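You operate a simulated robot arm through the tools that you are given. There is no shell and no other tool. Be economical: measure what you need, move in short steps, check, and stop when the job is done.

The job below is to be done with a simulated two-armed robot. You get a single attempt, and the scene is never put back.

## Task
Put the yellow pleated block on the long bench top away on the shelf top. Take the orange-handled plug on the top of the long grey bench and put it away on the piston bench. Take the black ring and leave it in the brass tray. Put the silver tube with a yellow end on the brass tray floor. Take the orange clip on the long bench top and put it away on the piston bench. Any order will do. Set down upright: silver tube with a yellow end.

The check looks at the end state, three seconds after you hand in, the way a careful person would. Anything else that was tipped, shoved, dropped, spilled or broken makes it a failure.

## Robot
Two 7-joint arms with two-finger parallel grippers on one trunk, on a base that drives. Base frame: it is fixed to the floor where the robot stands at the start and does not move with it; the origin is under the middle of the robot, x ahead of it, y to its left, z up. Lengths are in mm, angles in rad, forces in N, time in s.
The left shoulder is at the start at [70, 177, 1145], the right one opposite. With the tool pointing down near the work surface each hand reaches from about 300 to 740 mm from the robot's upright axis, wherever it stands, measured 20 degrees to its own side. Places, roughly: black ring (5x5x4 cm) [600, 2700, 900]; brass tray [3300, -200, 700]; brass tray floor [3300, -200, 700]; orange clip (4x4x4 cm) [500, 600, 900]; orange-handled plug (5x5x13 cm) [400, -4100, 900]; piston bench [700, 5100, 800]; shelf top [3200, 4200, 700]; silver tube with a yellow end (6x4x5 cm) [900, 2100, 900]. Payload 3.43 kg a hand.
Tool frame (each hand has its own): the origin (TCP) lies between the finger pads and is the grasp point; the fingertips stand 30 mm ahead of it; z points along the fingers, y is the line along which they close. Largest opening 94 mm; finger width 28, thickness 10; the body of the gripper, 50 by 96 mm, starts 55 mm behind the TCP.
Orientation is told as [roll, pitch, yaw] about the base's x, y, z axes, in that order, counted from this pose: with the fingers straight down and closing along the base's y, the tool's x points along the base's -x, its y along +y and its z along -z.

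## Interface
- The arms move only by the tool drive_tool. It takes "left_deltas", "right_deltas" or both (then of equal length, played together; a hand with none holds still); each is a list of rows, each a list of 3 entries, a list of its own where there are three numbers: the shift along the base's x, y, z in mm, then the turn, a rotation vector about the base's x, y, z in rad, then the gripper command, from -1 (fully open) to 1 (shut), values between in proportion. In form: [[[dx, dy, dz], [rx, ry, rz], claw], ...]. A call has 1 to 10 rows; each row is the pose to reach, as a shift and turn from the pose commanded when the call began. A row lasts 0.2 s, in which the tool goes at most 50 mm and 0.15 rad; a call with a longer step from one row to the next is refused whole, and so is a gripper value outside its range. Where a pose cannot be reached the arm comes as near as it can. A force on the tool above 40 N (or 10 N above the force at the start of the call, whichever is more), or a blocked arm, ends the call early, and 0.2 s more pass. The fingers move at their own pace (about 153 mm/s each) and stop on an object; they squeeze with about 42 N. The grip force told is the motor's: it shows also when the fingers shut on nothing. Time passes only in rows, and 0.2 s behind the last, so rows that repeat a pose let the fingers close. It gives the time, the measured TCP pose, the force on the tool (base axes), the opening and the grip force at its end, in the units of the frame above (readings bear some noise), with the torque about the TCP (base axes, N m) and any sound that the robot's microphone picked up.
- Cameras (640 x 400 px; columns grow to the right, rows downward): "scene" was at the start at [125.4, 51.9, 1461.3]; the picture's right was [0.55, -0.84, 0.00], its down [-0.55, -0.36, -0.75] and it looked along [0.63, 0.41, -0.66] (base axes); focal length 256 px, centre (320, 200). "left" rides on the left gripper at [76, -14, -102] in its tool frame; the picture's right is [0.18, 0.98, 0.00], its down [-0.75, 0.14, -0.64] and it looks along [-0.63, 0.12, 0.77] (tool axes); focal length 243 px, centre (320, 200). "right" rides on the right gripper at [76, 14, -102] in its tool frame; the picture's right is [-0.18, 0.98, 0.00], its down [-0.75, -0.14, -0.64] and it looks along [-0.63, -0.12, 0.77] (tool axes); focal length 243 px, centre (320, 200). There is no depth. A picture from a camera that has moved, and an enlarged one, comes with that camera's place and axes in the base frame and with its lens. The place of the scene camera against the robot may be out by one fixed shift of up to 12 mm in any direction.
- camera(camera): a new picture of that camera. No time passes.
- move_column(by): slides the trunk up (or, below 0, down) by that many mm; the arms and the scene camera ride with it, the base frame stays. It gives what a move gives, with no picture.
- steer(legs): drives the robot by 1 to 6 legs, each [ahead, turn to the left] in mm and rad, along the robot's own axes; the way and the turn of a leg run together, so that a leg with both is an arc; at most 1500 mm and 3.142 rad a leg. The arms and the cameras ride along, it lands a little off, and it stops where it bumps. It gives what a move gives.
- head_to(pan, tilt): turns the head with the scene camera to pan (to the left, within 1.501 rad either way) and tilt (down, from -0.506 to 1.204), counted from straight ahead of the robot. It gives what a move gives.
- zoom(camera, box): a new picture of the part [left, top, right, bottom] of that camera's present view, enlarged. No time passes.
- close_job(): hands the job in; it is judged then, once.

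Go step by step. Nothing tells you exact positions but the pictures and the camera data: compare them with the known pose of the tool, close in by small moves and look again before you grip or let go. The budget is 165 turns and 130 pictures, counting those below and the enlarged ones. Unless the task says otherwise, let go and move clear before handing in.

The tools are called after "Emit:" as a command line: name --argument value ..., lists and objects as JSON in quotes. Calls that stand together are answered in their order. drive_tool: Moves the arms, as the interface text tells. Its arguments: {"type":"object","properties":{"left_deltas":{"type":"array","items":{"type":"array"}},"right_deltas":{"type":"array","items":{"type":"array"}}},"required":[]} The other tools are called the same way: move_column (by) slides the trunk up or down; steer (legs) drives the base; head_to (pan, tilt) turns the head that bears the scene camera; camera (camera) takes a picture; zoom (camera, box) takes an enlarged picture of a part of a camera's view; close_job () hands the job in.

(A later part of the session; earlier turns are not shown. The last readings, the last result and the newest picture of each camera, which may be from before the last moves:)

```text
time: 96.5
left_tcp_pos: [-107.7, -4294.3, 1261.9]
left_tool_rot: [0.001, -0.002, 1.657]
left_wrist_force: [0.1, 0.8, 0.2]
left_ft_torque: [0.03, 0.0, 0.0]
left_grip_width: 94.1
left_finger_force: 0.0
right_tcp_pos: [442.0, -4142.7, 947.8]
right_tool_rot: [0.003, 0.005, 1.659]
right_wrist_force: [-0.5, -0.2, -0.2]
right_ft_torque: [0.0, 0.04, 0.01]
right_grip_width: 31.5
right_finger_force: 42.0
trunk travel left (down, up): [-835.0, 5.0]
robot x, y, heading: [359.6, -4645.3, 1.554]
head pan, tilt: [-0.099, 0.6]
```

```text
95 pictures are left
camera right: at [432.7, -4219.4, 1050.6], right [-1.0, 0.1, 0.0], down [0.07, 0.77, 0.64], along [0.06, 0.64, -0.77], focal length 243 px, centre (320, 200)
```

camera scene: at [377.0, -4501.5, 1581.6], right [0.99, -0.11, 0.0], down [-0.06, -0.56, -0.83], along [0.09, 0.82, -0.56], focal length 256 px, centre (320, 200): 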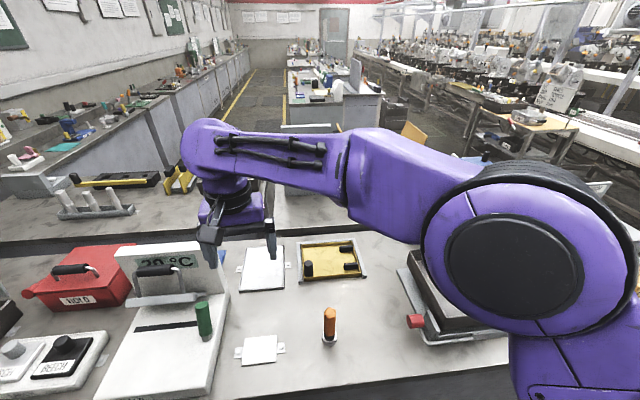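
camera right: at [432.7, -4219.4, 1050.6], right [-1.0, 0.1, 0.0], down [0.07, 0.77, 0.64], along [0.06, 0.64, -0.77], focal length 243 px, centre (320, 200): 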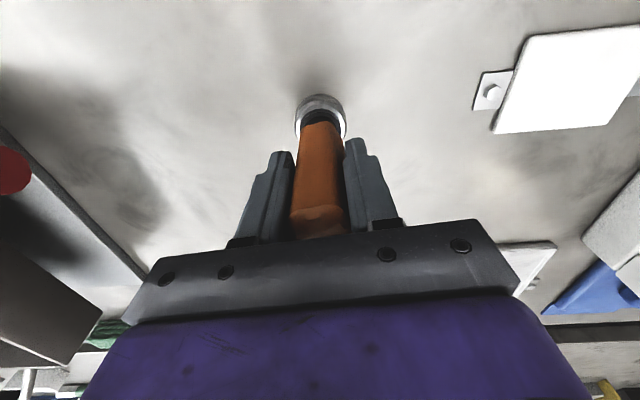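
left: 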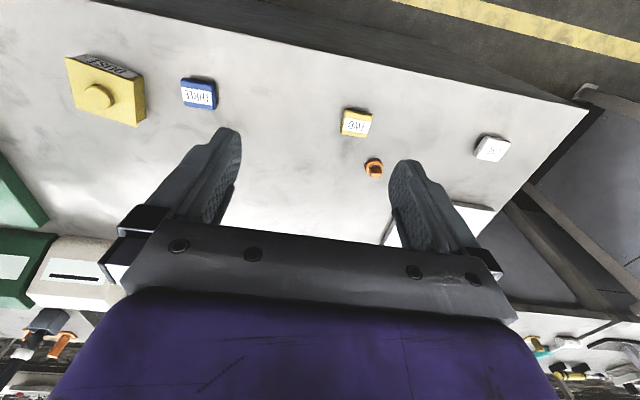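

Gripped. I'll lift it back to the travel height.

Emit:
drive_tool --right_deltas '[[[0, 0, 40], [0, 0, 0], 1], [[0, 0, 85], [0, 0, 0], 1], [[0, 0, 130], [0, 0, 0], 1], [[0, 0, 175], [0, 0, 0], 1], [[0, 0, 220], [0, 0, 0], 1], [[0, 0, 265], [0, 0, 0], 1], [[-10, -20, 295], [0, 0, 0], 1], [[-50, -30, 295], [0, 0, 0], 1], [[-90, -40, 295], [0, 0, 0], 1], [[-120, -60, 295], [0, 0, 0], 1]]'

Emit:
head_to --pan 0.5 --tilt 0.5

Emit:
camera --camera "scene"

```text
time: 98.7
left_tcp_pos: [-108.0, -4295.4, 1262.3]
left_tool_rot: [0.001, -0.003, 1.658]
left_wrist_force: [0.8, -0.3, -0.4]
left_ft_torque: [0.0, 0.05, -0.01]
left_grip_width: 94.0
left_finger_force: 0.1
right_tcp_pos: [316.9, -4207.1, 1245.1]
right_tool_rot: [0.004, 0.002, 1.658]
right_wrist_force: [-0.2, -0.3, -2.3]
right_ft_torque: [-0.01, -0.04, -0.02]
right_grip_width: 31.4
right_finger_force: 42.4
trunk travel left (down, up): [-835.0, 5.0]
robot x, y, heading: [360.6, -4643.6, 1.554]
head pan, tilt: [-0.099, 0.6]
```

```text
time: 99.7
left_tcp_pos: [-108.5, -4293.3, 1261.6]
left_tool_rot: [0.0, -0.003, 1.656]
left_wrist_force: [-0.5, 0.4, -0.4]
left_ft_torque: [0.03, 0.0, -0.01]
left_grip_width: 94.1
left_finger_force: 0.0
right_tcp_pos: [318.4, -4204.7, 1243.7]
right_tool_rot: [0.001, 0.003, 1.66]
right_wrist_force: [0.4, -0.5, -3.5]
right_ft_torque: [0.0, -0.03, 0.01]
right_grip_width: 31.2
right_finger_force: 41.8
trunk travel left (down, up): [-835.0, 5.0]
robot x, y, heading: [359.6, -4640.5, 1.556]
head pan, tilt: [0.499, 0.499]
```

```text
94 pictures are left
camera scene: at [324.7, -4505.6, 1590.4], right [0.88, 0.47, 0.0], down [0.22, -0.42, -0.88], along [-0.41, 0.78, -0.48], focal length 256 px, centre (320, 200)
```

scene: 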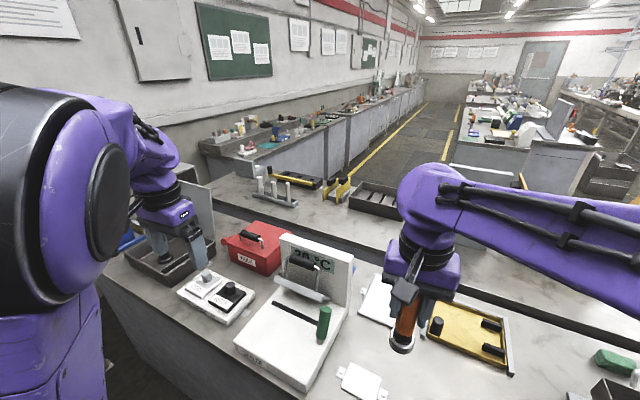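

Plug held. I'll drive back by the same route: out of the rear aisle, up past the bench ends.

Emit:
steer --legs '[[-270, 0], [0, -1.556], [1500, 0], [260, 0], [0, 1.57]]'

Emit:
head_to --pan 0.0 --tilt 0.35

Emit:
camera --camera "scene"

```text
time: 117.6
left_tcp_pos: [1626.4, -4566.9, 1261.3]
left_tool_rot: [0.002, -0.002, 1.677]
left_wrist_force: [0.3, 0.3, 0.3]
left_ft_torque: [0.02, -0.01, -0.01]
left_grip_width: 93.9
left_finger_force: 0.0
right_tcp_pos: [2051.0, -4470.6, 1243.6]
right_tool_rot: [0.001, 0.005, 1.675]
right_wrist_force: [0.1, 0.4, -3.5]
right_ft_torque: [0.0, 0.03, 0.02]
right_grip_width: 31.2
right_finger_force: 41.7
trunk travel left (down, up): [-835.0, 5.0]
robot x, y, heading: [2101.6, -4908.1, 1.569]
head pan, tilt: [0.499, 0.499]
```

```text
time: 118.5
left_tcp_pos: [1626.0, -4566.6, 1260.8]
left_tool_rot: [0.0, -0.003, 1.677]
left_wrist_force: [0.3, 0.2, -1.0]
left_ft_torque: [0.0, -0.01, -0.03]
left_grip_width: 93.9
left_finger_force: 0.0
right_tcp_pos: [2051.0, -4471.6, 1243.0]
right_tool_rot: [0.002, 0.004, 1.676]
right_wrist_force: [-0.4, -0.2, -3.4]
right_ft_torque: [-0.01, -0.06, -0.01]
right_grip_width: 31.2
right_finger_force: 42.0
trunk travel left (down, up): [-835.0, 5.0]
robot x, y, heading: [2101.3, -4904.4, 1.571]
head pan, tilt: [0.0, 0.351]
```

```text
93 pictures are left
camera scene: at [2105.2, -4759.2, 1604.1], right [1.0, 0.0, 0.0], down [0.0, -0.34, -0.94], along [0.0, 0.94, -0.34], focal length 256 px, centre (320, 200)
```

scene: 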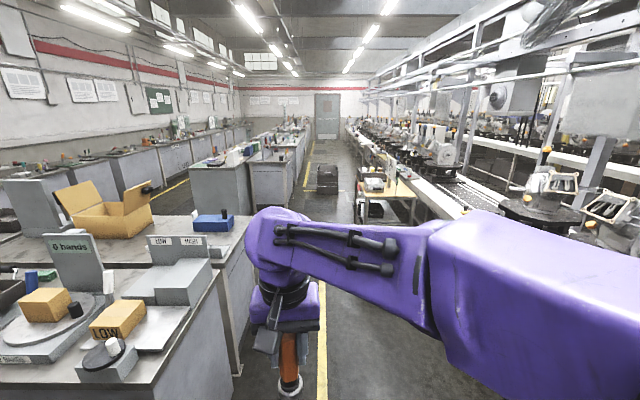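

I'll zoom up the aisle, then drive up to y≈-2200.

Emit:
zoom --camera "scene" --box '[180, 110, 460, 285]'

Emit:
steer --legs '[[1500, 0], [1200, 0]]'

Emit:
camera --camera "scene"

```text
2.29 times, centred on (320, 198) of scene
camera zoom: at [2105.2, -4759.2, 1604.1], right [1.0, 0.0, 0.0], down [0.0, -0.34, -0.94], along [0.0, 0.94, -0.34], focal length 584 px, centre (320, 206)
```

zoom: 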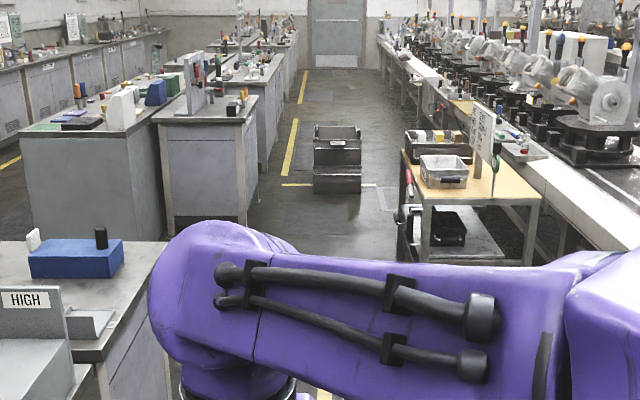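

```text
time: 131.8
left_tcp_pos: [1640.9, -1833.4, 1261.1]
left_tool_rot: [0.0, -0.002, 1.674]
left_wrist_force: [0.4, -0.5, -0.4]
left_ft_torque: [0.0, 0.03, 0.0]
left_grip_width: 93.9
left_finger_force: 0.1
right_tcp_pos: [2066.0, -1738.4, 1242.6]
right_tool_rot: [0.001, 0.004, 1.674]
right_wrist_force: [-1.0, 0.1, -3.2]
right_ft_torque: [-0.03, -0.03, -0.04]
right_grip_width: 30.7
right_finger_force: 41.7
trunk travel left (down, up): [-835.0, 5.0]
robot x, y, heading: [2117.4, -2179.2, 1.572]
head pan, tilt: [0.0, 0.351]
```

```text
91 pictures are left
camera scene: at [2120.5, -2027.3, 1604.2], right [1.0, 0.0, 0.0], down [0.0, -0.34, -0.94], along [0.0, 0.94, -0.34], focal length 256 px, centre (320, 200)
```

scene: 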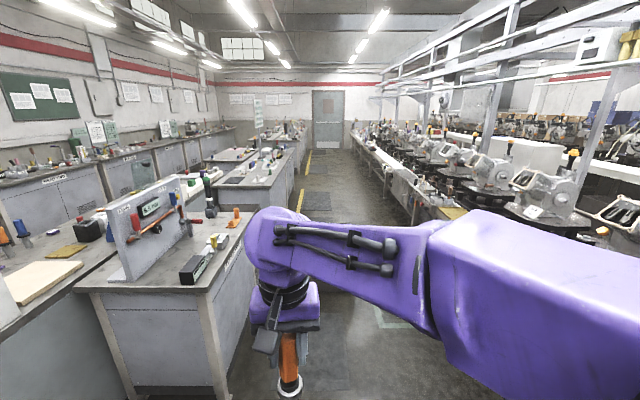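

A yellow item sits on the east bench at left; I'll zoom there.

Emit:
zoom --camera "scene" --box '[80, 160, 320, 310]'

Emit:
zoom --camera "scene" --box '[200, 100, 440, 250]'

```text
2.67 times, centred on (200, 235) of scene
camera zoom: at [2120.5, -2027.3, 1604.2], right [1.0, 0.0, 0.0], down [0.0, -0.34, -0.94], along [0.0, 0.94, -0.34], focal length 682 px, centre (640, 107)
```

zoom: 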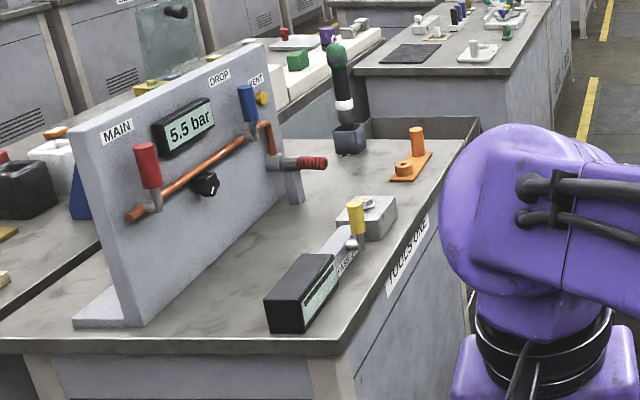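

```text
2.67 times, centred on (320, 175) of scene
camera zoom: at [2120.5, -2027.3, 1604.2], right [1.0, 0.0, 0.0], down [0.0, -0.34, -0.94], along [0.0, 0.94, -0.34], focal length 682 px, centre (320, 267)
```

zoom: 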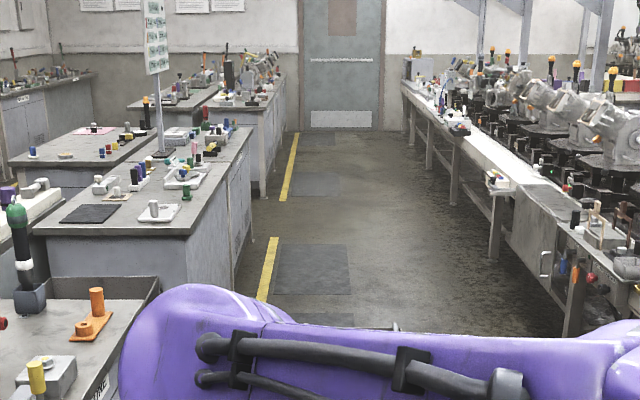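

No pleated block here. I'll go to the west aisle, turn north and scan the front bench.

Emit:
steer --legs '[[0, 1.57], [1500, 0], [900, 0], [0, -1.57], [900, 0]]'

Emit:
head_to --pan -0.75 --tilt 0.5

Emit:
camera --camera "scene"

```text
time: 155.4
left_tcp_pos: [-725.0, -940.3, 1262.7]
left_tool_rot: [-0.001, -0.001, 1.671]
left_wrist_force: [-0.2, 0.7, -0.2]
left_ft_torque: [-0.05, 0.0, -0.01]
left_grip_width: 94.1
left_finger_force: 0.1
right_tcp_pos: [-300.6, -847.8, 1244.6]
right_tool_rot: [0.001, 0.003, 1.673]
right_wrist_force: [-0.7, -0.1, -3.4]
right_ft_torque: [0.0, 0.0, 0.02]
right_grip_width: 30.8
right_finger_force: 42.0
trunk travel left (down, up): [-835.0, 5.0]
robot x, y, heading: [-248.3, -1281.7, 1.573]
head pan, tilt: [0.0, 0.351]
```

```text
time: 156.5
left_tcp_pos: [-724.5, -941.0, 1262.2]
left_tool_rot: [0.002, -0.003, 1.672]
left_wrist_force: [0.0, 0.4, 0.0]
left_ft_torque: [0.01, 0.02, -0.01]
left_grip_width: 94.0
left_finger_force: 0.1
right_tcp_pos: [-299.3, -846.6, 1243.6]
right_tool_rot: [0.002, 0.004, 1.672]
right_wrist_force: [-1.1, -0.2, -3.0]
right_ft_torque: [-0.01, -0.02, -0.01]
right_grip_width: 30.8
right_finger_force: 42.0
trunk travel left (down, up): [-835.0, 5.0]
robot x, y, heading: [-254.3, -1284.5, 1.567]
head pan, tilt: [-0.75, 0.499]
```

```text
88 pictures are left
camera scene: at [-183.8, -1161.1, 1590.5], right [0.73, -0.68, 0.0], down [-0.33, -0.35, -0.88], along [0.6, 0.64, -0.48], focal length 256 px, centre (320, 200)
```

scene: 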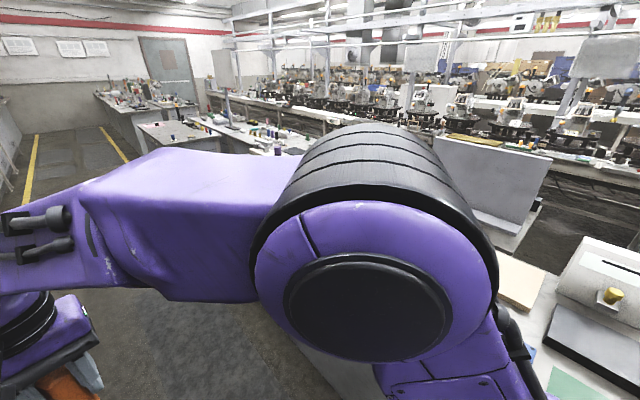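

I'll drive up beside the clip and face the bench.

Emit:
steer --legs '[[1500, 0], [210, 0], [0, -1.567], [230, 0]]'

Emit:
head_to --pan 0.0 --tilt 0.6

Emit:
camera --camera "scene"

Emit:
camera --camera "left"

```text
time: 170.4
left_tcp_pos: [269.4, 968.2, 1262.5]
left_tool_rot: [0.001, -0.005, 0.156]
left_wrist_force: [-0.3, -0.3, 0.3]
left_ft_torque: [0.01, -0.03, 0.0]
left_grip_width: 93.8
left_finger_force: 0.1
right_tcp_pos: [387.9, 548.1, 1245.8]
right_tool_rot: [0.002, 0.002, 0.155]
right_wrist_force: [0.2, 0.4, -3.1]
right_ft_torque: [-0.01, 0.0, 0.01]
right_grip_width: 30.7
right_finger_force: 41.8
trunk travel left (down, up): [-835.0, 5.0]
robot x, y, heading: [-45.1, 476.8, 0.054]
head pan, tilt: [-0.75, 0.499]
```

```text
time: 171.5
left_tcp_pos: [269.9, 966.7, 1262.0]
left_tool_rot: [0.0, 0.002, 0.157]
left_wrist_force: [-0.2, -0.1, -1.1]
left_ft_torque: [0.01, 0.0, -0.04]
left_grip_width: 93.9
left_finger_force: 0.0
right_tcp_pos: [388.6, 548.6, 1244.6]
right_tool_rot: [0.001, 0.003, 0.16]
right_wrist_force: [-0.1, -0.4, -3.2]
right_ft_torque: [-0.01, 0.01, -0.01]
right_grip_width: 30.8
right_finger_force: 42.2
trunk travel left (down, up): [-835.0, 5.0]
robot x, y, heading: [-45.1, 474.8, 0.058]
head pan, tilt: [0.0, 0.6]
```

```text
87 pictures are left
camera scene: at [98.0, 487.3, 1581.5], right [0.05, -1.0, 0.0], down [-0.56, -0.03, -0.83], along [0.82, 0.05, -0.56], focal length 256 px, centre (320, 200)
```

scene: 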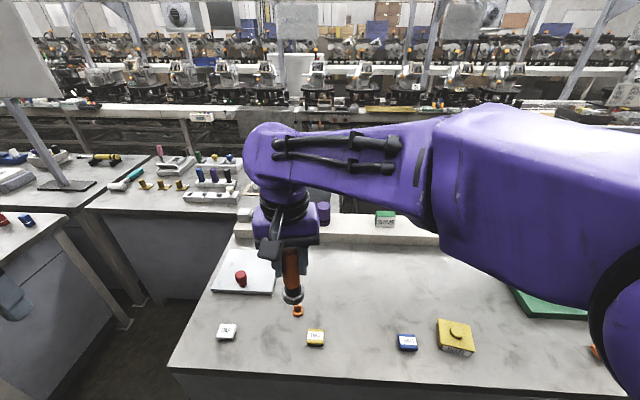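

```text
86 pictures are left
camera left: at [197.7, 941.1, 1364.1], right [-0.34, 0.94, 0.0], down [0.72, 0.26, 0.64], along [0.61, 0.22, -0.77], focal length 243 px, centre (320, 200)
```

left: 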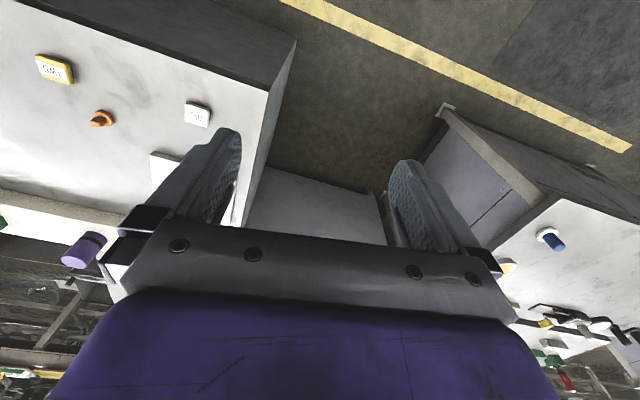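

The clip is at about (537,585). I'll swing the right hand (with plug) aside and bring the left hand over.

Emit:
drive_tool --right_deltas '[[[0, -40, 0], [0, 0, 0], 1], [[0, -80, 0], [0, 0, 0], 1], [[0, -120, 0], [0, 0, 0], 1], [[0, -160, 0], [0, 0, 0], 1], [[0, -200, 0], [0, 0, 0], 1], [[0, -240, 0], [0, 0, 0], 1], [[0, -260, 0], [0, 0, 0], 1], [[0, -260, 0], [0, 0, 0], 1], [[0, -260, 0], [0, 0, 0], 1], [[0, -260, 0], [0, 0, 0], 1]]' --left_deltas '[[[25, -35, 0], [0, 0, 0], -1], [[50, -71, 0], [0, 0, 0], -1], [[75, -107, 0], [0, 0, 0], -1], [[100, -143, 0], [0, 0, 0], -1], [[125, -179, 0], [0, 0, 0], -1], [[150, -215, 0], [0, 0, 0], -1], [[175, -250, 0], [0, 0, 0], -1], [[200, -290, 0], [0, 0, 0], -1], [[225, -330, 0], [0, 0, 0], -1], [[247, -372, 0], [0, 0, 0], -1]]'

Emit:
camera --camera "left"

Emit:
zoom --camera "scene" --box '[200, 250, 500, 400]'

```text
time: 173.7
left_tcp_pos: [517.8, 591.4, 1259.8]
left_tool_rot: [0.004, 0.0, 0.158]
left_wrist_force: [0.2, -0.9, 0.3]
left_ft_torque: [0.01, -0.02, 0.02]
left_grip_width: 93.8
left_finger_force: 0.1
right_tcp_pos: [390.9, 284.5, 1242.2]
right_tool_rot: [0.004, 0.005, 0.157]
right_wrist_force: [-0.1, -0.6, -3.3]
right_ft_torque: [-0.01, 0.03, -0.01]
right_grip_width: 30.7
right_finger_force: 42.4
trunk travel left (down, up): [-835.0, 5.0]
robot x, y, heading: [-44.3, 475.3, 0.062]
head pan, tilt: [0.0, 0.6]
```

```text
85 pictures are left
camera left: at [445.7, 566.4, 1361.8], right [-0.34, 0.94, 0.0], down [0.72, 0.26, 0.64], along [0.6, 0.22, -0.77], focal length 243 px, centre (320, 200)
```

left: 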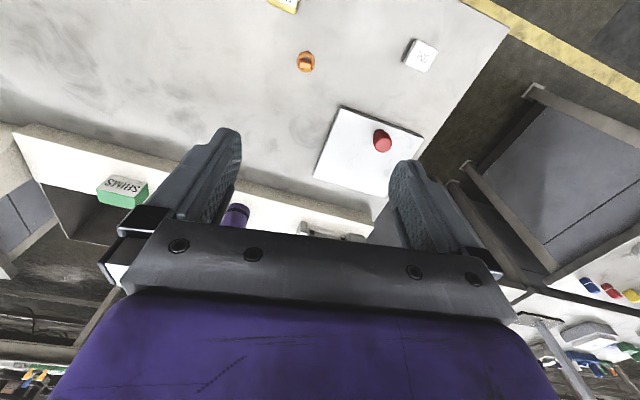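

```text
2.13 times, centred on (350, 325) of scene
camera zoom: at [101.0, 484.3, 1581.2], right [0.06, -1.0, 0.0], down [-0.57, -0.03, -0.82], along [0.82, 0.05, -0.57], focal length 545 px, centre (256, -67)
```

zoom: 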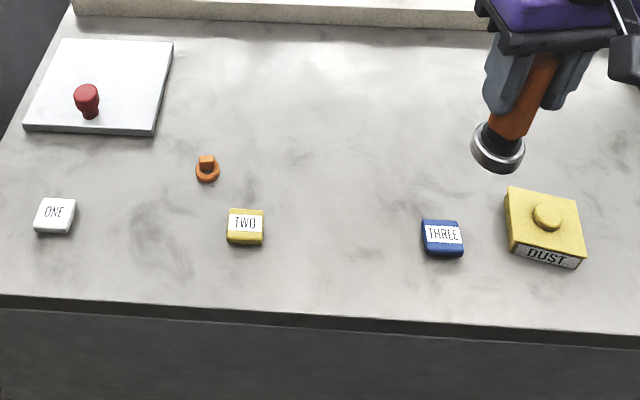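

Clip is at ≈(538,573). I'll lower over it and look closely.

Emit:
drive_tool --left_deltas '[[[20, -17, -35], [0, 0, 0], -1], [[20, -17, -80], [0, 0, 0], -1], [[20, -17, -125], [0, 0, 0], -1], [[20, -17, -170], [0, 0, 0], -1], [[20, -17, -215], [0, 0, 0], -1], [[20, -17, -260], [0, 0, 0], -1], [[20, -17, -260], [0, 0, 0], -1]]'

Emit:
camera --camera "left"

Emit:
zoom --camera "left" --box '[220, 30, 420, 155]'

```text
time: 175.3
left_tcp_pos: [537.0, 576.3, 1002.8]
left_tool_rot: [0.001, -0.003, 0.159]
left_wrist_force: [-0.1, -0.3, 0.8]
left_ft_torque: [-0.04, -0.02, -0.02]
left_grip_width: 94.2
left_finger_force: 0.1
right_tcp_pos: [388.3, 286.3, 1243.7]
right_tool_rot: [0.001, 0.004, 0.159]
right_wrist_force: [-0.1, -0.6, -2.9]
right_ft_torque: [0.0, 0.0, 0.0]
right_grip_width: 30.7
right_finger_force: 42.4
trunk travel left (down, up): [-835.0, 5.0]
robot x, y, heading: [-42.1, 472.8, 0.057]
head pan, tilt: [0.0, 0.6]
```

```text
83 pictures are left
camera left: at [464.4, 550.1, 1105.5], right [-0.34, 0.94, 0.0], down [0.72, 0.26, 0.64], along [0.61, 0.22, -0.77], focal length 243 px, centre (320, 200)
```

left: 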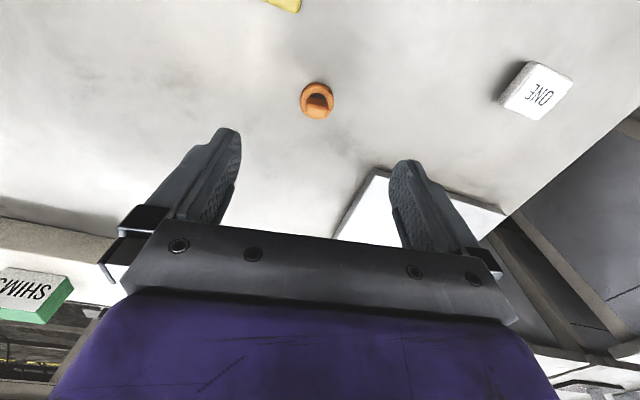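

```text
3.20 times, centred on (320, 92) of left
camera zoom: at [464.4, 550.1, 1105.5], right [-0.34, 0.94, 0.0], down [0.72, 0.26, 0.64], along [0.61, 0.22, -0.77], focal length 776 px, centre (320, 544)
```

zoom: 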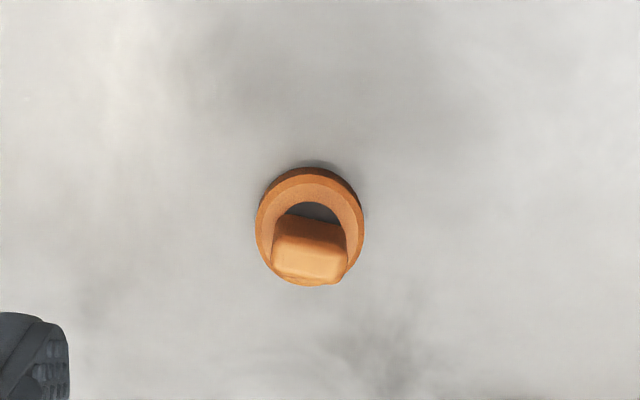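

Centred on the clip; lowering to grasp it.

Emit:
drive_tool --left_deltas '[[[3, -2, -40], [0, 0, 0], -1], [[3, -2, -80], [0, 0, 0], -1], [[3, -2, -105], [0, 0, 0], -1], [[3, -2, -116], [0, 0, 0], -1], [[3, -2, -116], [0, 0, 0], -1], [[3, -2, -116], [0, 0, 0], 1], [[3, -2, -116], [0, 0, 0], 1], [[3, -2, -116], [0, 0, 0], 1], [[3, -2, -116], [0, 0, 0], 1]]'

Emit:
camera --camera "left"

```text
time: 177.3
left_tcp_pos: [540.2, 574.5, 887.4]
left_tool_rot: [0.004, -0.003, 0.157]
left_wrist_force: [0.4, -0.6, -0.4]
left_ft_torque: [0.04, -0.01, -0.01]
left_grip_width: 31.2
left_finger_force: 42.0
right_tcp_pos: [389.1, 285.9, 1242.4]
right_tool_rot: [0.001, 0.005, 0.157]
right_wrist_force: [0.1, 0.1, -3.5]
right_ft_torque: [-0.02, 0.01, -0.03]
right_grip_width: 30.7
right_finger_force: 41.9
trunk travel left (down, up): [-835.0, 5.0]
robot x, y, heading: [-45.0, 472.2, 0.058]
head pan, tilt: [0.0, 0.6]
```

```text
81 pictures are left
camera left: at [468.0, 549.2, 989.0], right [-0.34, 0.94, 0.0], down [0.72, 0.26, 0.64], along [0.61, 0.22, -0.77], focal length 243 px, centre (320, 200)
```

left: 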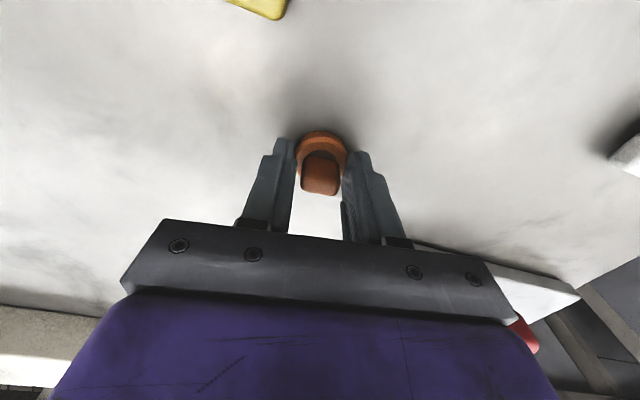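

Gripped. Lift and retract.

Emit:
drive_tool --left_deltas '[[[0, 0, 40], [0, 0, 0], 1], [[0, 0, 85], [0, 0, 0], 1], [[0, 0, 130], [0, 0, 0], 1], [[0, 0, 175], [0, 0, 0], 1], [[0, 0, 220], [0, 0, 0], 1], [[0, 0, 265], [0, 0, 0], 1], [[0, 0, 310], [0, 0, 0], 1], [[0, 0, 350], [0, 0, 0], 1], [[-40, 20, 360], [0, 0, 0], 1], [[-80, 40, 360], [0, 0, 0], 1]]'

Emit:
camera --camera "left"

Emit:
head_to --pan 1.2 --tilt 0.35

Emit:
camera --camera "scene"

```text
time: 179.5
left_tcp_pos: [454.7, 614.5, 1247.4]
left_tool_rot: [-0.001, -0.005, 0.158]
left_wrist_force: [-0.3, 0.4, -0.6]
left_ft_torque: [0.02, -0.02, 0.01]
left_grip_width: 31.3
left_finger_force: 42.5
right_tcp_pos: [386.7, 288.0, 1244.5]
right_tool_rot: [-0.001, 0.0, 0.159]
right_wrist_force: [-1.0, -0.5, -3.0]
right_ft_torque: [-0.05, -0.01, 0.0]
right_grip_width: 30.7
right_finger_force: 41.9
trunk travel left (down, up): [-835.0, 5.0]
robot x, y, heading: [-50.3, 475.4, 0.055]
head pan, tilt: [0.0, 0.6]
```

```text
80 pictures are left
camera left: at [382.3, 589.2, 1349.5], right [-0.34, 0.94, 0.0], down [0.72, 0.26, 0.65], along [0.61, 0.22, -0.76], focal length 243 px, centre (320, 200)
```

left: 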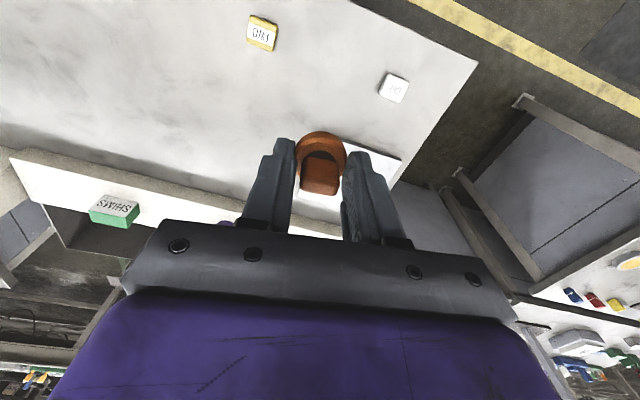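

```text
time: 180.9
left_tcp_pos: [459.2, 613.3, 1246.0]
left_tool_rot: [0.003, -0.001, 0.158]
left_wrist_force: [-0.5, 0.5, -0.7]
left_ft_torque: [0.01, -0.02, 0.01]
left_grip_width: 31.6
left_finger_force: 41.8
right_tcp_pos: [389.6, 286.0, 1242.9]
right_tool_rot: [0.001, 0.003, 0.155]
right_wrist_force: [0.5, -0.1, -2.9]
right_ft_torque: [0.02, 0.03, 0.0]
right_grip_width: 30.9
right_finger_force: 41.6
trunk travel left (down, up): [-835.0, 5.0]
robot x, y, heading: [-45.7, 473.2, 0.054]
head pan, tilt: [1.201, 0.351]
```

```text
79 pictures are left
camera scene: at [39.9, 570.4, 1604.1], right [0.95, -0.31, 0.0], down [-0.11, -0.33, -0.94], along [0.29, 0.89, -0.34], focal length 256 px, centre (320, 200)
```

scene: 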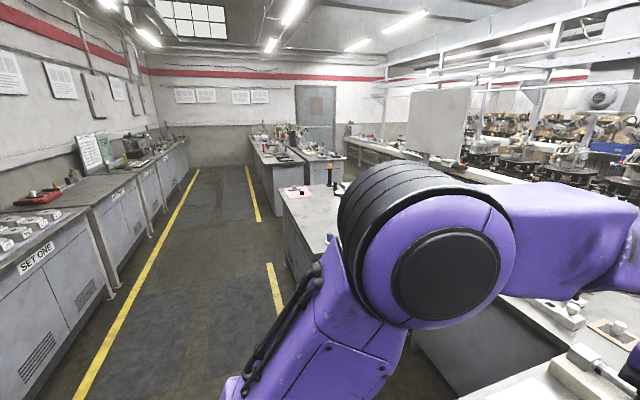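

Clip held. I'll head up the west aisle to about y=3900 and look at the piston bench.

Emit:
steer --legs '[[-230, 0], [0, 1.516], [1500, 0], [1500, 0], [400, 0]]'

Emit:
head_to --pan -0.35 --tilt 0.3

Emit:
camera --camera "scene"

```text
time: 202.7
left_tcp_pos: [-229.4, 4416.5, 1247.8]
left_tool_rot: [0.001, -0.004, 1.611]
left_wrist_force: [-0.4, -0.4, -0.5]
left_ft_torque: [-0.03, 0.01, 0.01]
left_grip_width: 30.8
left_finger_force: 42.6
right_tcp_pos: [87.0, 4309.2, 1243.5]
right_tool_rot: [0.002, 0.002, 1.61]
right_wrist_force: [-0.2, -0.1, -3.2]
right_ft_torque: [0.0, 0.0, 0.04]
right_grip_width: 30.5
right_finger_force: 42.0
trunk travel left (down, up): [-835.0, 5.0]
robot x, y, heading: [-151.3, 3901.0, 1.513]
head pan, tilt: [1.201, 0.351]
```

```text
time: 204.3
left_tcp_pos: [-228.4, 4417.9, 1246.1]
left_tool_rot: [0.001, -0.002, 1.611]
left_wrist_force: [0.4, 1.1, -0.9]
left_ft_torque: [-0.03, 0.01, 0.02]
left_grip_width: 30.6
left_finger_force: 42.1
right_tcp_pos: [88.1, 4311.7, 1242.2]
right_tool_rot: [0.002, 0.005, 1.611]
right_wrist_force: [0.3, -0.1, -2.7]
right_ft_torque: [-0.03, 0.03, -0.01]
right_grip_width: 30.8
right_finger_force: 41.7
trunk travel left (down, up): [-835.0, 5.0]
robot x, y, heading: [-148.0, 3903.6, 1.51]
head pan, tilt: [-0.351, 0.3]
```

```text
78 pictures are left
camera scene: at [-103.6, 4043.6, 1608.8], right [0.92, -0.4, 0.0], down [-0.12, -0.27, -0.96], along [0.38, 0.88, -0.3], focal length 256 px, centre (320, 200)
```

scene: 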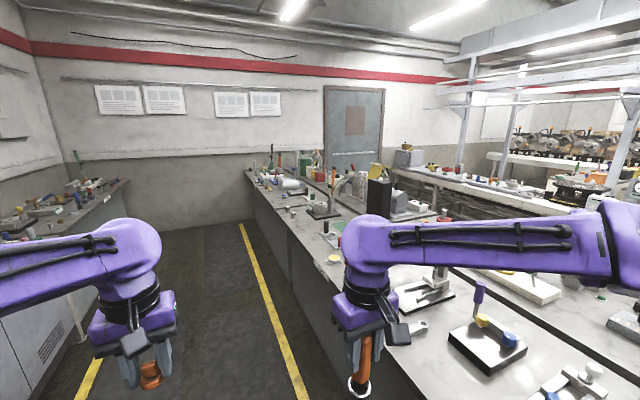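

I'll zoom on the bench ahead.

Emit:
zoom --camera "scene" --box '[230, 130, 450, 270]'

Emit:
head_to --pan -0.9 --tilt 0.5

Emit:
camera --camera "scene"

```text
2.86 times, centred on (340, 200) of scene
camera zoom: at [-103.6, 4043.6, 1608.8], right [0.92, -0.4, 0.0], down [-0.12, -0.27, -0.96], along [0.38, 0.88, -0.3], focal length 730 px, centre (263, 200)
```

zoom: 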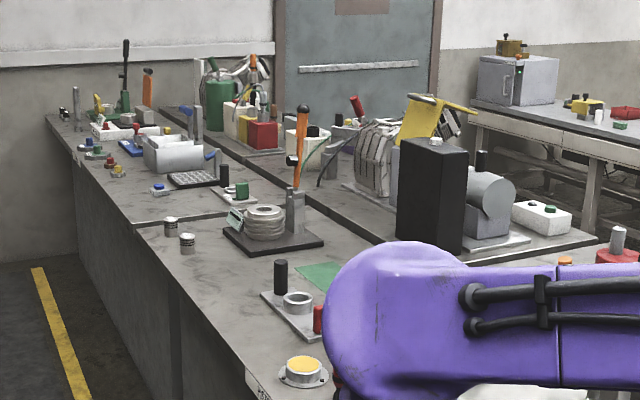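

```text
time: 205.3
left_tcp_pos: [-229.2, 4417.7, 1246.5]
left_tool_rot: [0.002, -0.002, 1.61]
left_wrist_force: [-0.3, -0.3, -0.5]
left_ft_torque: [0.02, 0.0, 0.02]
left_grip_width: 30.9
left_finger_force: 42.1
right_tcp_pos: [87.1, 4311.5, 1243.0]
right_tool_rot: [0.002, 0.005, 1.61]
right_wrist_force: [0.1, -0.7, -2.7]
right_ft_torque: [0.0, -0.02, 0.01]
right_grip_width: 30.8
right_finger_force: 42.2
trunk travel left (down, up): [-835.0, 5.0]
robot x, y, heading: [-148.1, 3903.4, 1.509]
head pan, tilt: [-0.901, 0.499]
```

```text
76 pictures are left
camera scene: at [-66.5, 4010.2, 1590.5], right [0.57, -0.82, 0.0], down [-0.39, -0.27, -0.88], along [0.72, 0.5, -0.48], focal length 256 px, centre (320, 200)
```

scene: 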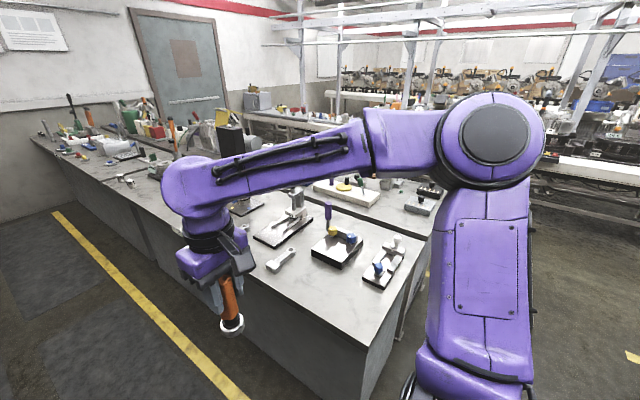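

The bench with a label near y≈5180 looks like the piston bench. I'll drive alongside, face it and look.

Emit:
steer --legs '[[1050, 0.0], [0, -1.51], [70, 0]]'

Emit:
head_to --pan 0.0 --tilt 0.75

Emit:
camera --camera "scene"

Emit:
camera --camera "left"

```text
time: 215.0
left_tcp_pos: [474.6, 5080.6, 1253.0]
left_tool_rot: [-0.001, -0.017, 0.121]
left_wrist_force: [-1.1, -0.4, 0.1]
left_ft_torque: [0.03, -0.08, -0.01]
left_grip_width: 31.0
left_finger_force: 41.9
right_tcp_pos: [392.2, 4757.1, 1248.5]
right_tool_rot: [0.002, -0.01, 0.122]
right_wrist_force: [-1.3, -0.4, -2.4]
right_ft_torque: [0.01, -0.01, 0.03]
right_grip_width: 30.3
right_finger_force: 42.8
trunk travel left (down, up): [-835.0, 5.0]
robot x, y, heading: [-18.3, 4958.5, 0.019]
head pan, tilt: [-0.901, 0.499]
```

```text
time: 216.2
left_tcp_pos: [485.4, 5081.0, 1249.1]
left_tool_rot: [0.002, -0.004, 0.12]
left_wrist_force: [0.6, -0.7, -0.2]
left_ft_torque: [0.01, -0.03, 0.01]
left_grip_width: 31.0
left_finger_force: 41.1
right_tcp_pos: [404.8, 4757.5, 1244.7]
right_tool_rot: [0.001, 0.0, 0.124]
right_wrist_force: [-0.8, -0.5, -2.7]
right_ft_torque: [-0.01, 0.0, 0.0]
right_grip_width: 30.8
right_finger_force: 42.0
trunk travel left (down, up): [-835.0, 5.0]
robot x, y, heading: [-15.7, 4958.2, 0.02]
head pan, tilt: [0.0, 0.75]
```

```text
75 pictures are left
camera scene: at [118.5, 4968.1, 1568.7], right [0.02, -1.0, 0.0], down [-0.68, -0.01, -0.73], along [0.73, 0.01, -0.68], focal length 256 px, centre (320, 200)
```

scene: 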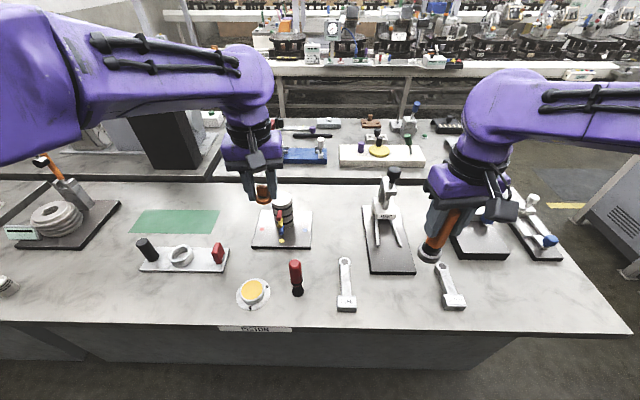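

```text
74 pictures are left
camera left: at [413.2, 5058.3, 1350.1], right [-0.3, 0.95, 0.0], down [0.73, 0.23, 0.65], along [0.62, 0.19, -0.76], focal length 243 px, centre (320, 200)
```

left: 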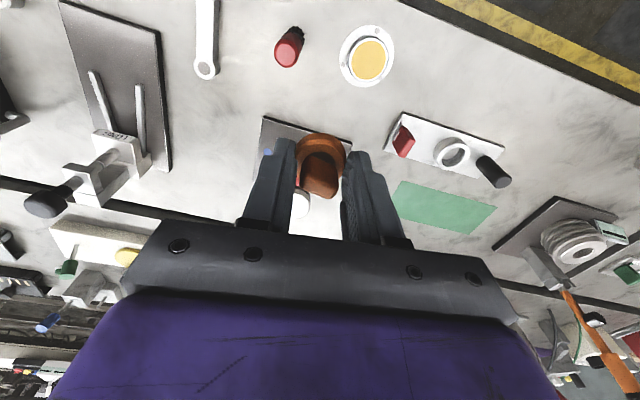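

This is the PISTON bench. I'll put the plug in the free spot (460,4745) and the clip at (455,5330): first move over both spots.

Emit:
drive_tool --right_deltas '[[[20, -4, 0], [0, 0, 0], 1], [[40, -8, 0], [0, 0, 0], 1], [[55, -12, 0], [0, 0, 0], 1], [[55, -12, -45], [0, 0, 0], 1], [[55, -12, -90], [0, 0, 0], 1], [[55, -12, -135], [0, 0, 0], 1], [[55, -12, -180], [0, 0, 0], 1], [[55, -12, -220], [0, 0, 0], 1], [[55, -12, -240], [0, 0, 0], 1]]' --left_deltas '[[[-5, 42, 0], [0, 0, 0], 1], [[-10, 84, 0], [0, 0, 0], 1], [[-15, 126, 0], [0, 0, 0], 1], [[-20, 168, 0], [0, 0, 0], 1], [[-25, 210, 0], [0, 0, 0], 1], [[-30, 250, 0], [0, 0, 0], 1], [[-30, 250, -45], [0, 0, 0], 1], [[-30, 250, -90], [0, 0, 0], 1], [[-30, 250, -120], [0, 0, 0], 1]]'

Emit:
camera --camera "scene"

Emit:
camera --camera "right"

Emit:
camera --camera "left"

```text
time: 218.2
left_tcp_pos: [456.5, 5336.1, 1127.8]
left_tool_rot: [-0.001, -0.004, 0.121]
left_wrist_force: [0.2, -0.5, -1.0]
left_ft_torque: [-0.04, -0.03, -0.04]
left_grip_width: 31.2
left_finger_force: 42.0
right_tcp_pos: [462.2, 4746.2, 1004.4]
right_tool_rot: [0.002, 0.002, 0.122]
right_wrist_force: [-0.3, -0.4, -2.7]
right_ft_torque: [0.02, 0.02, 0.0]
right_grip_width: 30.9
right_finger_force: 42.1
trunk travel left (down, up): [-835.0, 5.0]
robot x, y, heading: [-12.0, 4960.6, 0.018]
head pan, tilt: [0.0, 0.75]
```

```text
73 pictures are left
camera scene: at [121.3, 4969.4, 1568.5], right [0.02, -1.0, 0.0], down [-0.68, -0.01, -0.73], along [0.73, 0.01, -0.68], focal length 256 px, centre (320, 200)
```

scene: 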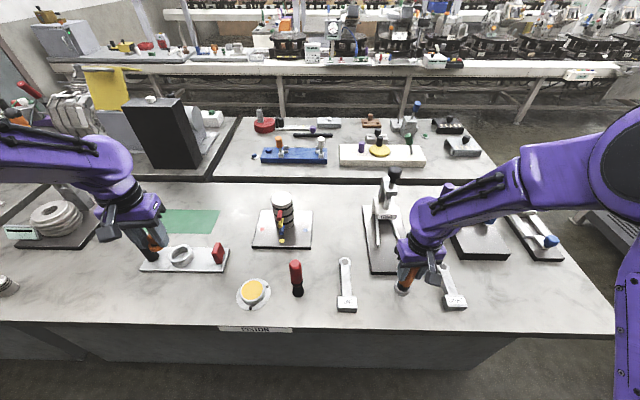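

```text
72 pictures are left
camera right: at [383.8, 4749.9, 1107.2], right [0.06, 1.0, 0.0], down [0.77, -0.05, 0.64], along [0.64, -0.04, -0.77], focal length 243 px, centre (320, 200)
```

right: 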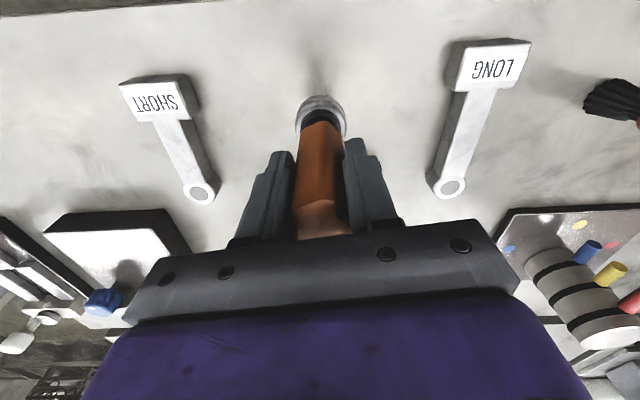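

```text
71 pictures are left
camera left: at [383.6, 5312.0, 1230.1], right [-0.3, 0.95, 0.0], down [0.73, 0.23, 0.64], along [0.62, 0.19, -0.76], focal length 243 px, centre (320, 200)
```

left: 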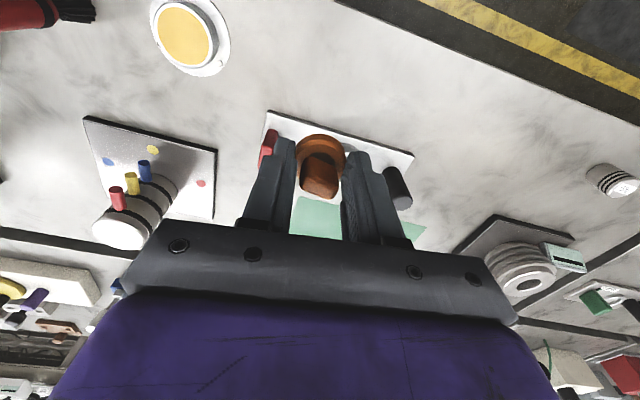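

Both spots are clear. Lower both hands near contact.

Emit:
drive_tool --right_deltas '[[[0, 0, -20], [0, 0, 0], 1], [[0, 0, -40], [0, 0, 0], 1], [[0, 0, -50], [0, 0, 0], 1], [[0, 0, -54], [0, 0, 0], 1], [[0, 0, -54], [0, 0, 0], 1], [[0, 0, -54], [0, 0, 0], 1], [[0, 0, -54], [0, 0, 0], 1], [[0, 0, -54], [0, 0, 0], 1]]' --left_deltas '[[[-15, 0, -40], [0, 0, 0], 1], [[-15, 0, -85], [0, 0, 0], 1], [[-15, 0, -130], [0, 0, 0], 1], [[-15, 0, -175], [0, 0, 0], 1], [[-15, 0, -210], [0, 0, 0], 1], [[-15, 0, -230], [0, 0, 0], 1], [[-15, 0, -238], [0, 0, 0], 1], [[-15, 0, -238], [0, 0, 0], 1]]'

Emit:
camera --camera "right"

Emit:
camera --camera "left"

```text
time: 220.0
left_tcp_pos: [443.4, 5331.1, 891.1]
left_tool_rot: [0.0, -0.007, 0.12]
left_wrist_force: [0.6, 0.3, -0.1]
left_ft_torque: [-0.02, 0.03, 0.0]
left_grip_width: 30.7
left_finger_force: 41.7
right_tcp_pos: [461.3, 4746.7, 951.6]
right_tool_rot: [0.003, -0.004, 0.122]
right_wrist_force: [5.9, -3.7, 22.6]
right_ft_torque: [-0.49, -0.09, 0.06]
right_grip_width: 30.9
right_finger_force: 42.0
trunk travel left (down, up): [-835.0, 5.0]
robot x, y, heading: [-19.6, 4962.8, 0.022]
head pan, tilt: [0.0, 0.75]
```

```text
70 pictures are left
camera right: at [382.6, 4750.3, 1054.3], right [0.06, 1.0, 0.0], down [0.76, -0.05, 0.64], along [0.64, -0.04, -0.76], focal length 243 px, centre (320, 200)
```

right: 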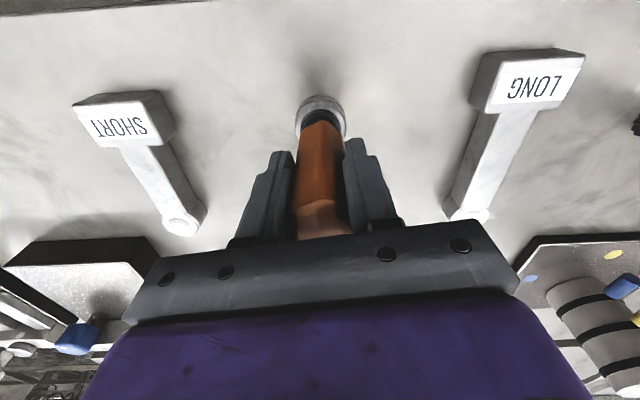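

```text
69 pictures are left
camera left: at [369.5, 5309.1, 991.7], right [-0.3, 0.95, 0.0], down [0.73, 0.23, 0.65], along [0.62, 0.19, -0.76], focal length 243 px, centre (320, 200)
```

left: 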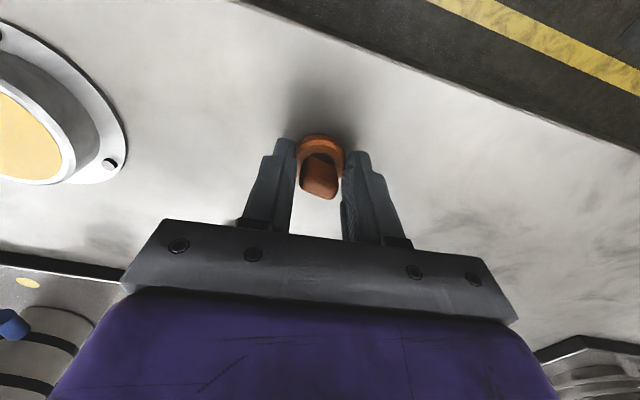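

The plug is touching; the clip is a few mm above. Lower the clip 3 mm and release both, then rise.

Emit:
drive_tool --right_deltas '[[[0, 0, 1], [0, 0, 0], 1], [[0, 0, 1], [0, 0, 0], 0.3], [[0, 0, 1], [0, 0, 0], 0.1], [[0, 0, 1], [0, 0, 0], -0.2], [[0, 0, 1], [0, 0, 0], -0.2], [[0, 0, 40], [0, 0, 0], -0.2], [[0, 0, 85], [0, 0, 0], -0.2], [[0, 0, 130], [0, 0, 0], -0.2], [[0, 0, 175], [0, 0, 0], -0.2], [[0, 0, 220], [0, 0, 0], -1]]' --left_deltas '[[[0, 0, -3], [0, 0, 0], 1], [[0, 0, -3], [0, 0, 0], 0.3], [[0, 0, -3], [0, 0, 0], 0.1], [[0, 0, -3], [0, 0, 0], -0.4], [[0, 0, -3], [0, 0, 0], -0.4], [[0, 0, 40], [0, 0, 0], -0.4], [[0, 0, 85], [0, 0, 0], -0.4], [[0, 0, 130], [0, 0, 0], -0.4], [[0, 0, 175], [0, 0, 0], -0.4], [[0, 0, 220], [0, 0, 0], -1]]'

Emit:
camera --camera "scene"

Emit:
camera --camera "left"

```text
time: 222.2
left_tcp_pos: [439.9, 5333.6, 1113.1]
left_tool_rot: [0.0, -0.004, 0.12]
left_wrist_force: [0.0, -0.6, 0.0]
left_ft_torque: [0.01, 0.0, -0.02]
left_grip_width: 93.8
left_finger_force: 0.1
right_tcp_pos: [462.0, 4745.4, 1170.8]
right_tool_rot: [0.002, -0.001, 0.122]
right_wrist_force: [-0.1, -0.5, 0.1]
right_ft_torque: [0.0, -0.04, 0.0]
right_grip_width: 93.8
right_finger_force: 0.0
trunk travel left (down, up): [-835.0, 5.0]
robot x, y, heading: [-18.1, 4959.4, 0.02]
head pan, tilt: [0.0, 0.75]
```

```text
68 pictures are left
camera scene: at [116.8, 4968.1, 1568.7], right [0.02, -1.0, 0.0], down [-0.68, -0.01, -0.73], along [0.73, 0.01, -0.68], focal length 256 px, centre (320, 200)
```

scene: 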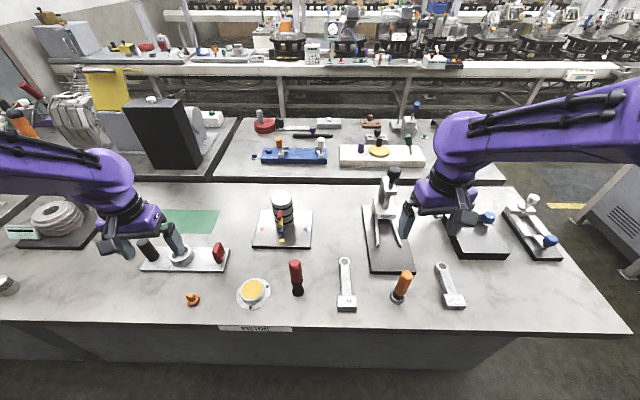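

```text
67 pictures are left
camera left: at [366.8, 5310.0, 1214.8], right [-0.3, 0.95, 0.0], down [0.73, 0.23, 0.65], along [0.62, 0.19, -0.76], focal length 243 px, centre (320, 200)
```

left: 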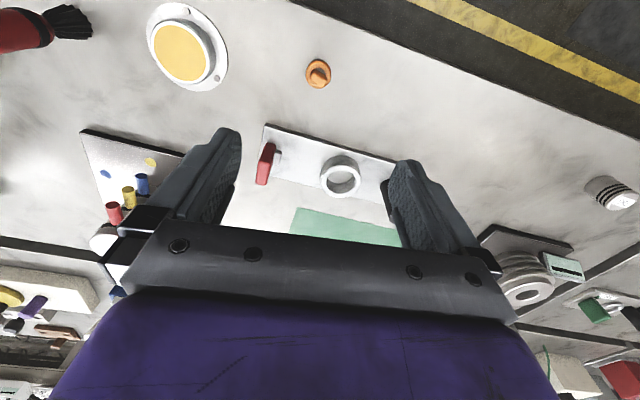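

Both stand fine. Now I'll raise the hands and zoom at the area around for a yellow pleated block.

Emit:
drive_tool --right_deltas '[[[-20, 0, 35], [0, 0, 0], -1], [[-40, 0, 75], [0, 0, 0], -1], [[-60, 0, 75], [0, 0, 0], -1]]' --left_deltas '[[[0, -20, 40], [0, 0, 0], -1], [[0, -50, 80], [0, 0, 0], -1], [[0, -80, 120], [0, 0, 0], -1]]'

Emit:
zoom --camera "scene" --box '[20, 0, 340, 200]'

Emit:
zoom --camera "scene" --box '[320, 0, 640, 200]'

```text
time: 223.0
left_tcp_pos: [442.1, 5248.2, 1228.5]
left_tool_rot: [0.001, -0.005, 0.12]
left_wrist_force: [0.0, -0.1, 0.5]
left_ft_torque: [0.02, -0.01, 0.01]
left_grip_width: 94.0
left_finger_force: 0.1
right_tcp_pos: [404.7, 4743.3, 1244.2]
right_tool_rot: [0.002, -0.001, 0.123]
right_wrist_force: [0.3, -0.4, -0.9]
right_ft_torque: [0.02, -0.01, 0.01]
right_grip_width: 93.9
right_finger_force: 0.1
trunk travel left (down, up): [-835.0, 5.0]
robot x, y, heading: [-16.8, 4959.3, 0.013]
head pan, tilt: [0.0, 0.75]
```

```text
2.00 times, centred on (180, 100) of scene
camera zoom: at [120.6, 4965.5, 1568.4], right [0.02, -1.0, 0.0], down [-0.68, -0.01, -0.73], along [0.73, 0.02, -0.68], focal length 511 px, centre (600, 400)
```

zoom: 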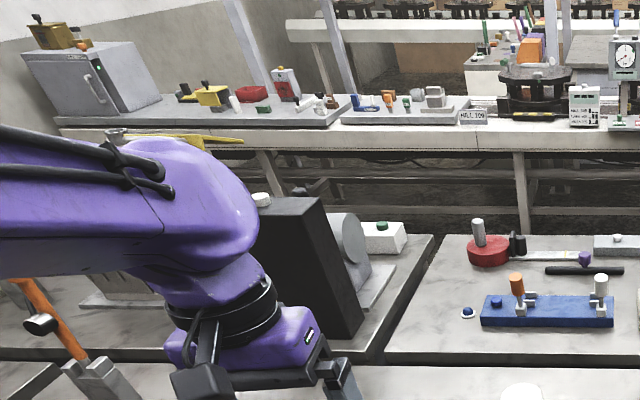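

```text
2.00 times, centred on (480, 100) of scene
camera zoom: at [120.6, 4965.5, 1568.4], right [0.02, -1.0, 0.0], down [-0.68, -0.01, -0.73], along [0.73, 0.02, -0.68], focal length 511 px, centre (0, 400)
```

zoom: 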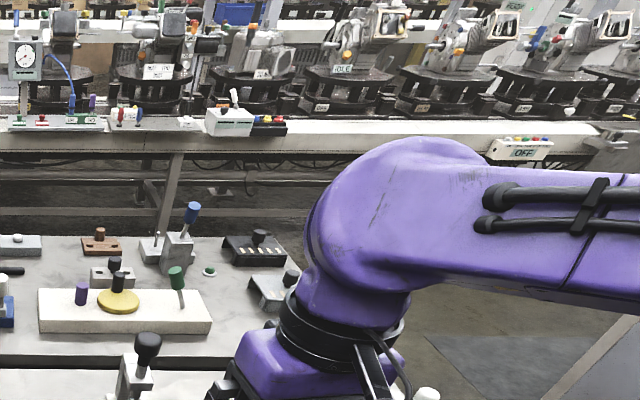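

Next the ring and tube. I'll drive to y≈2450 and face that bench.

Emit:
steer --legs '[[-220, 0], [0, -1.58], [1500, 0], [1000, 0], [0, 1.57], [120, 0]]'

Emit:
camera --camera "scene"

```text
time: 244.8
left_tcp_pos: [404.1, 2784.6, 1229.6]
left_tool_rot: [0.001, -0.008, 0.129]
left_wrist_force: [-0.2, -0.1, -0.7]
left_ft_torque: [0.03, -0.05, -0.01]
left_grip_width: 93.9
left_finger_force: 0.1
right_tcp_pos: [370.6, 2279.6, 1245.0]
right_tool_rot: [0.002, -0.001, 0.133]
right_wrist_force: [0.0, 1.0, -0.5]
right_ft_torque: [0.0, 0.0, 0.03]
right_grip_width: 93.9
right_finger_force: 0.0
trunk travel left (down, up): [-835.0, 5.0]
robot x, y, heading: [-47.2, 2491.4, 0.026]
head pan, tilt: [0.0, 0.75]
```

```text
64 pictures are left
camera scene: at [84.7, 2499.4, 1568.8], right [0.03, -1.0, 0.0], down [-0.68, -0.02, -0.73], along [0.73, 0.02, -0.68], focal length 256 px, centre (320, 200)
```

scene: 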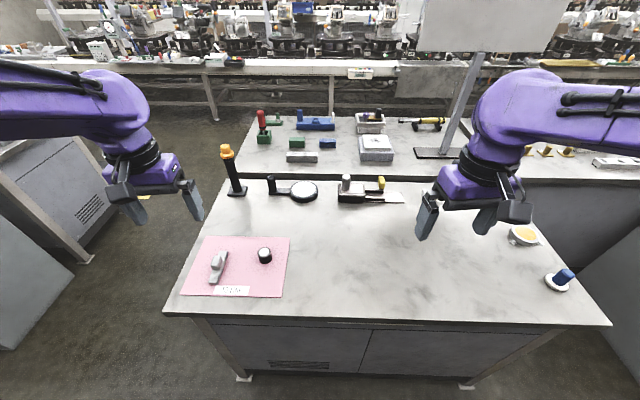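

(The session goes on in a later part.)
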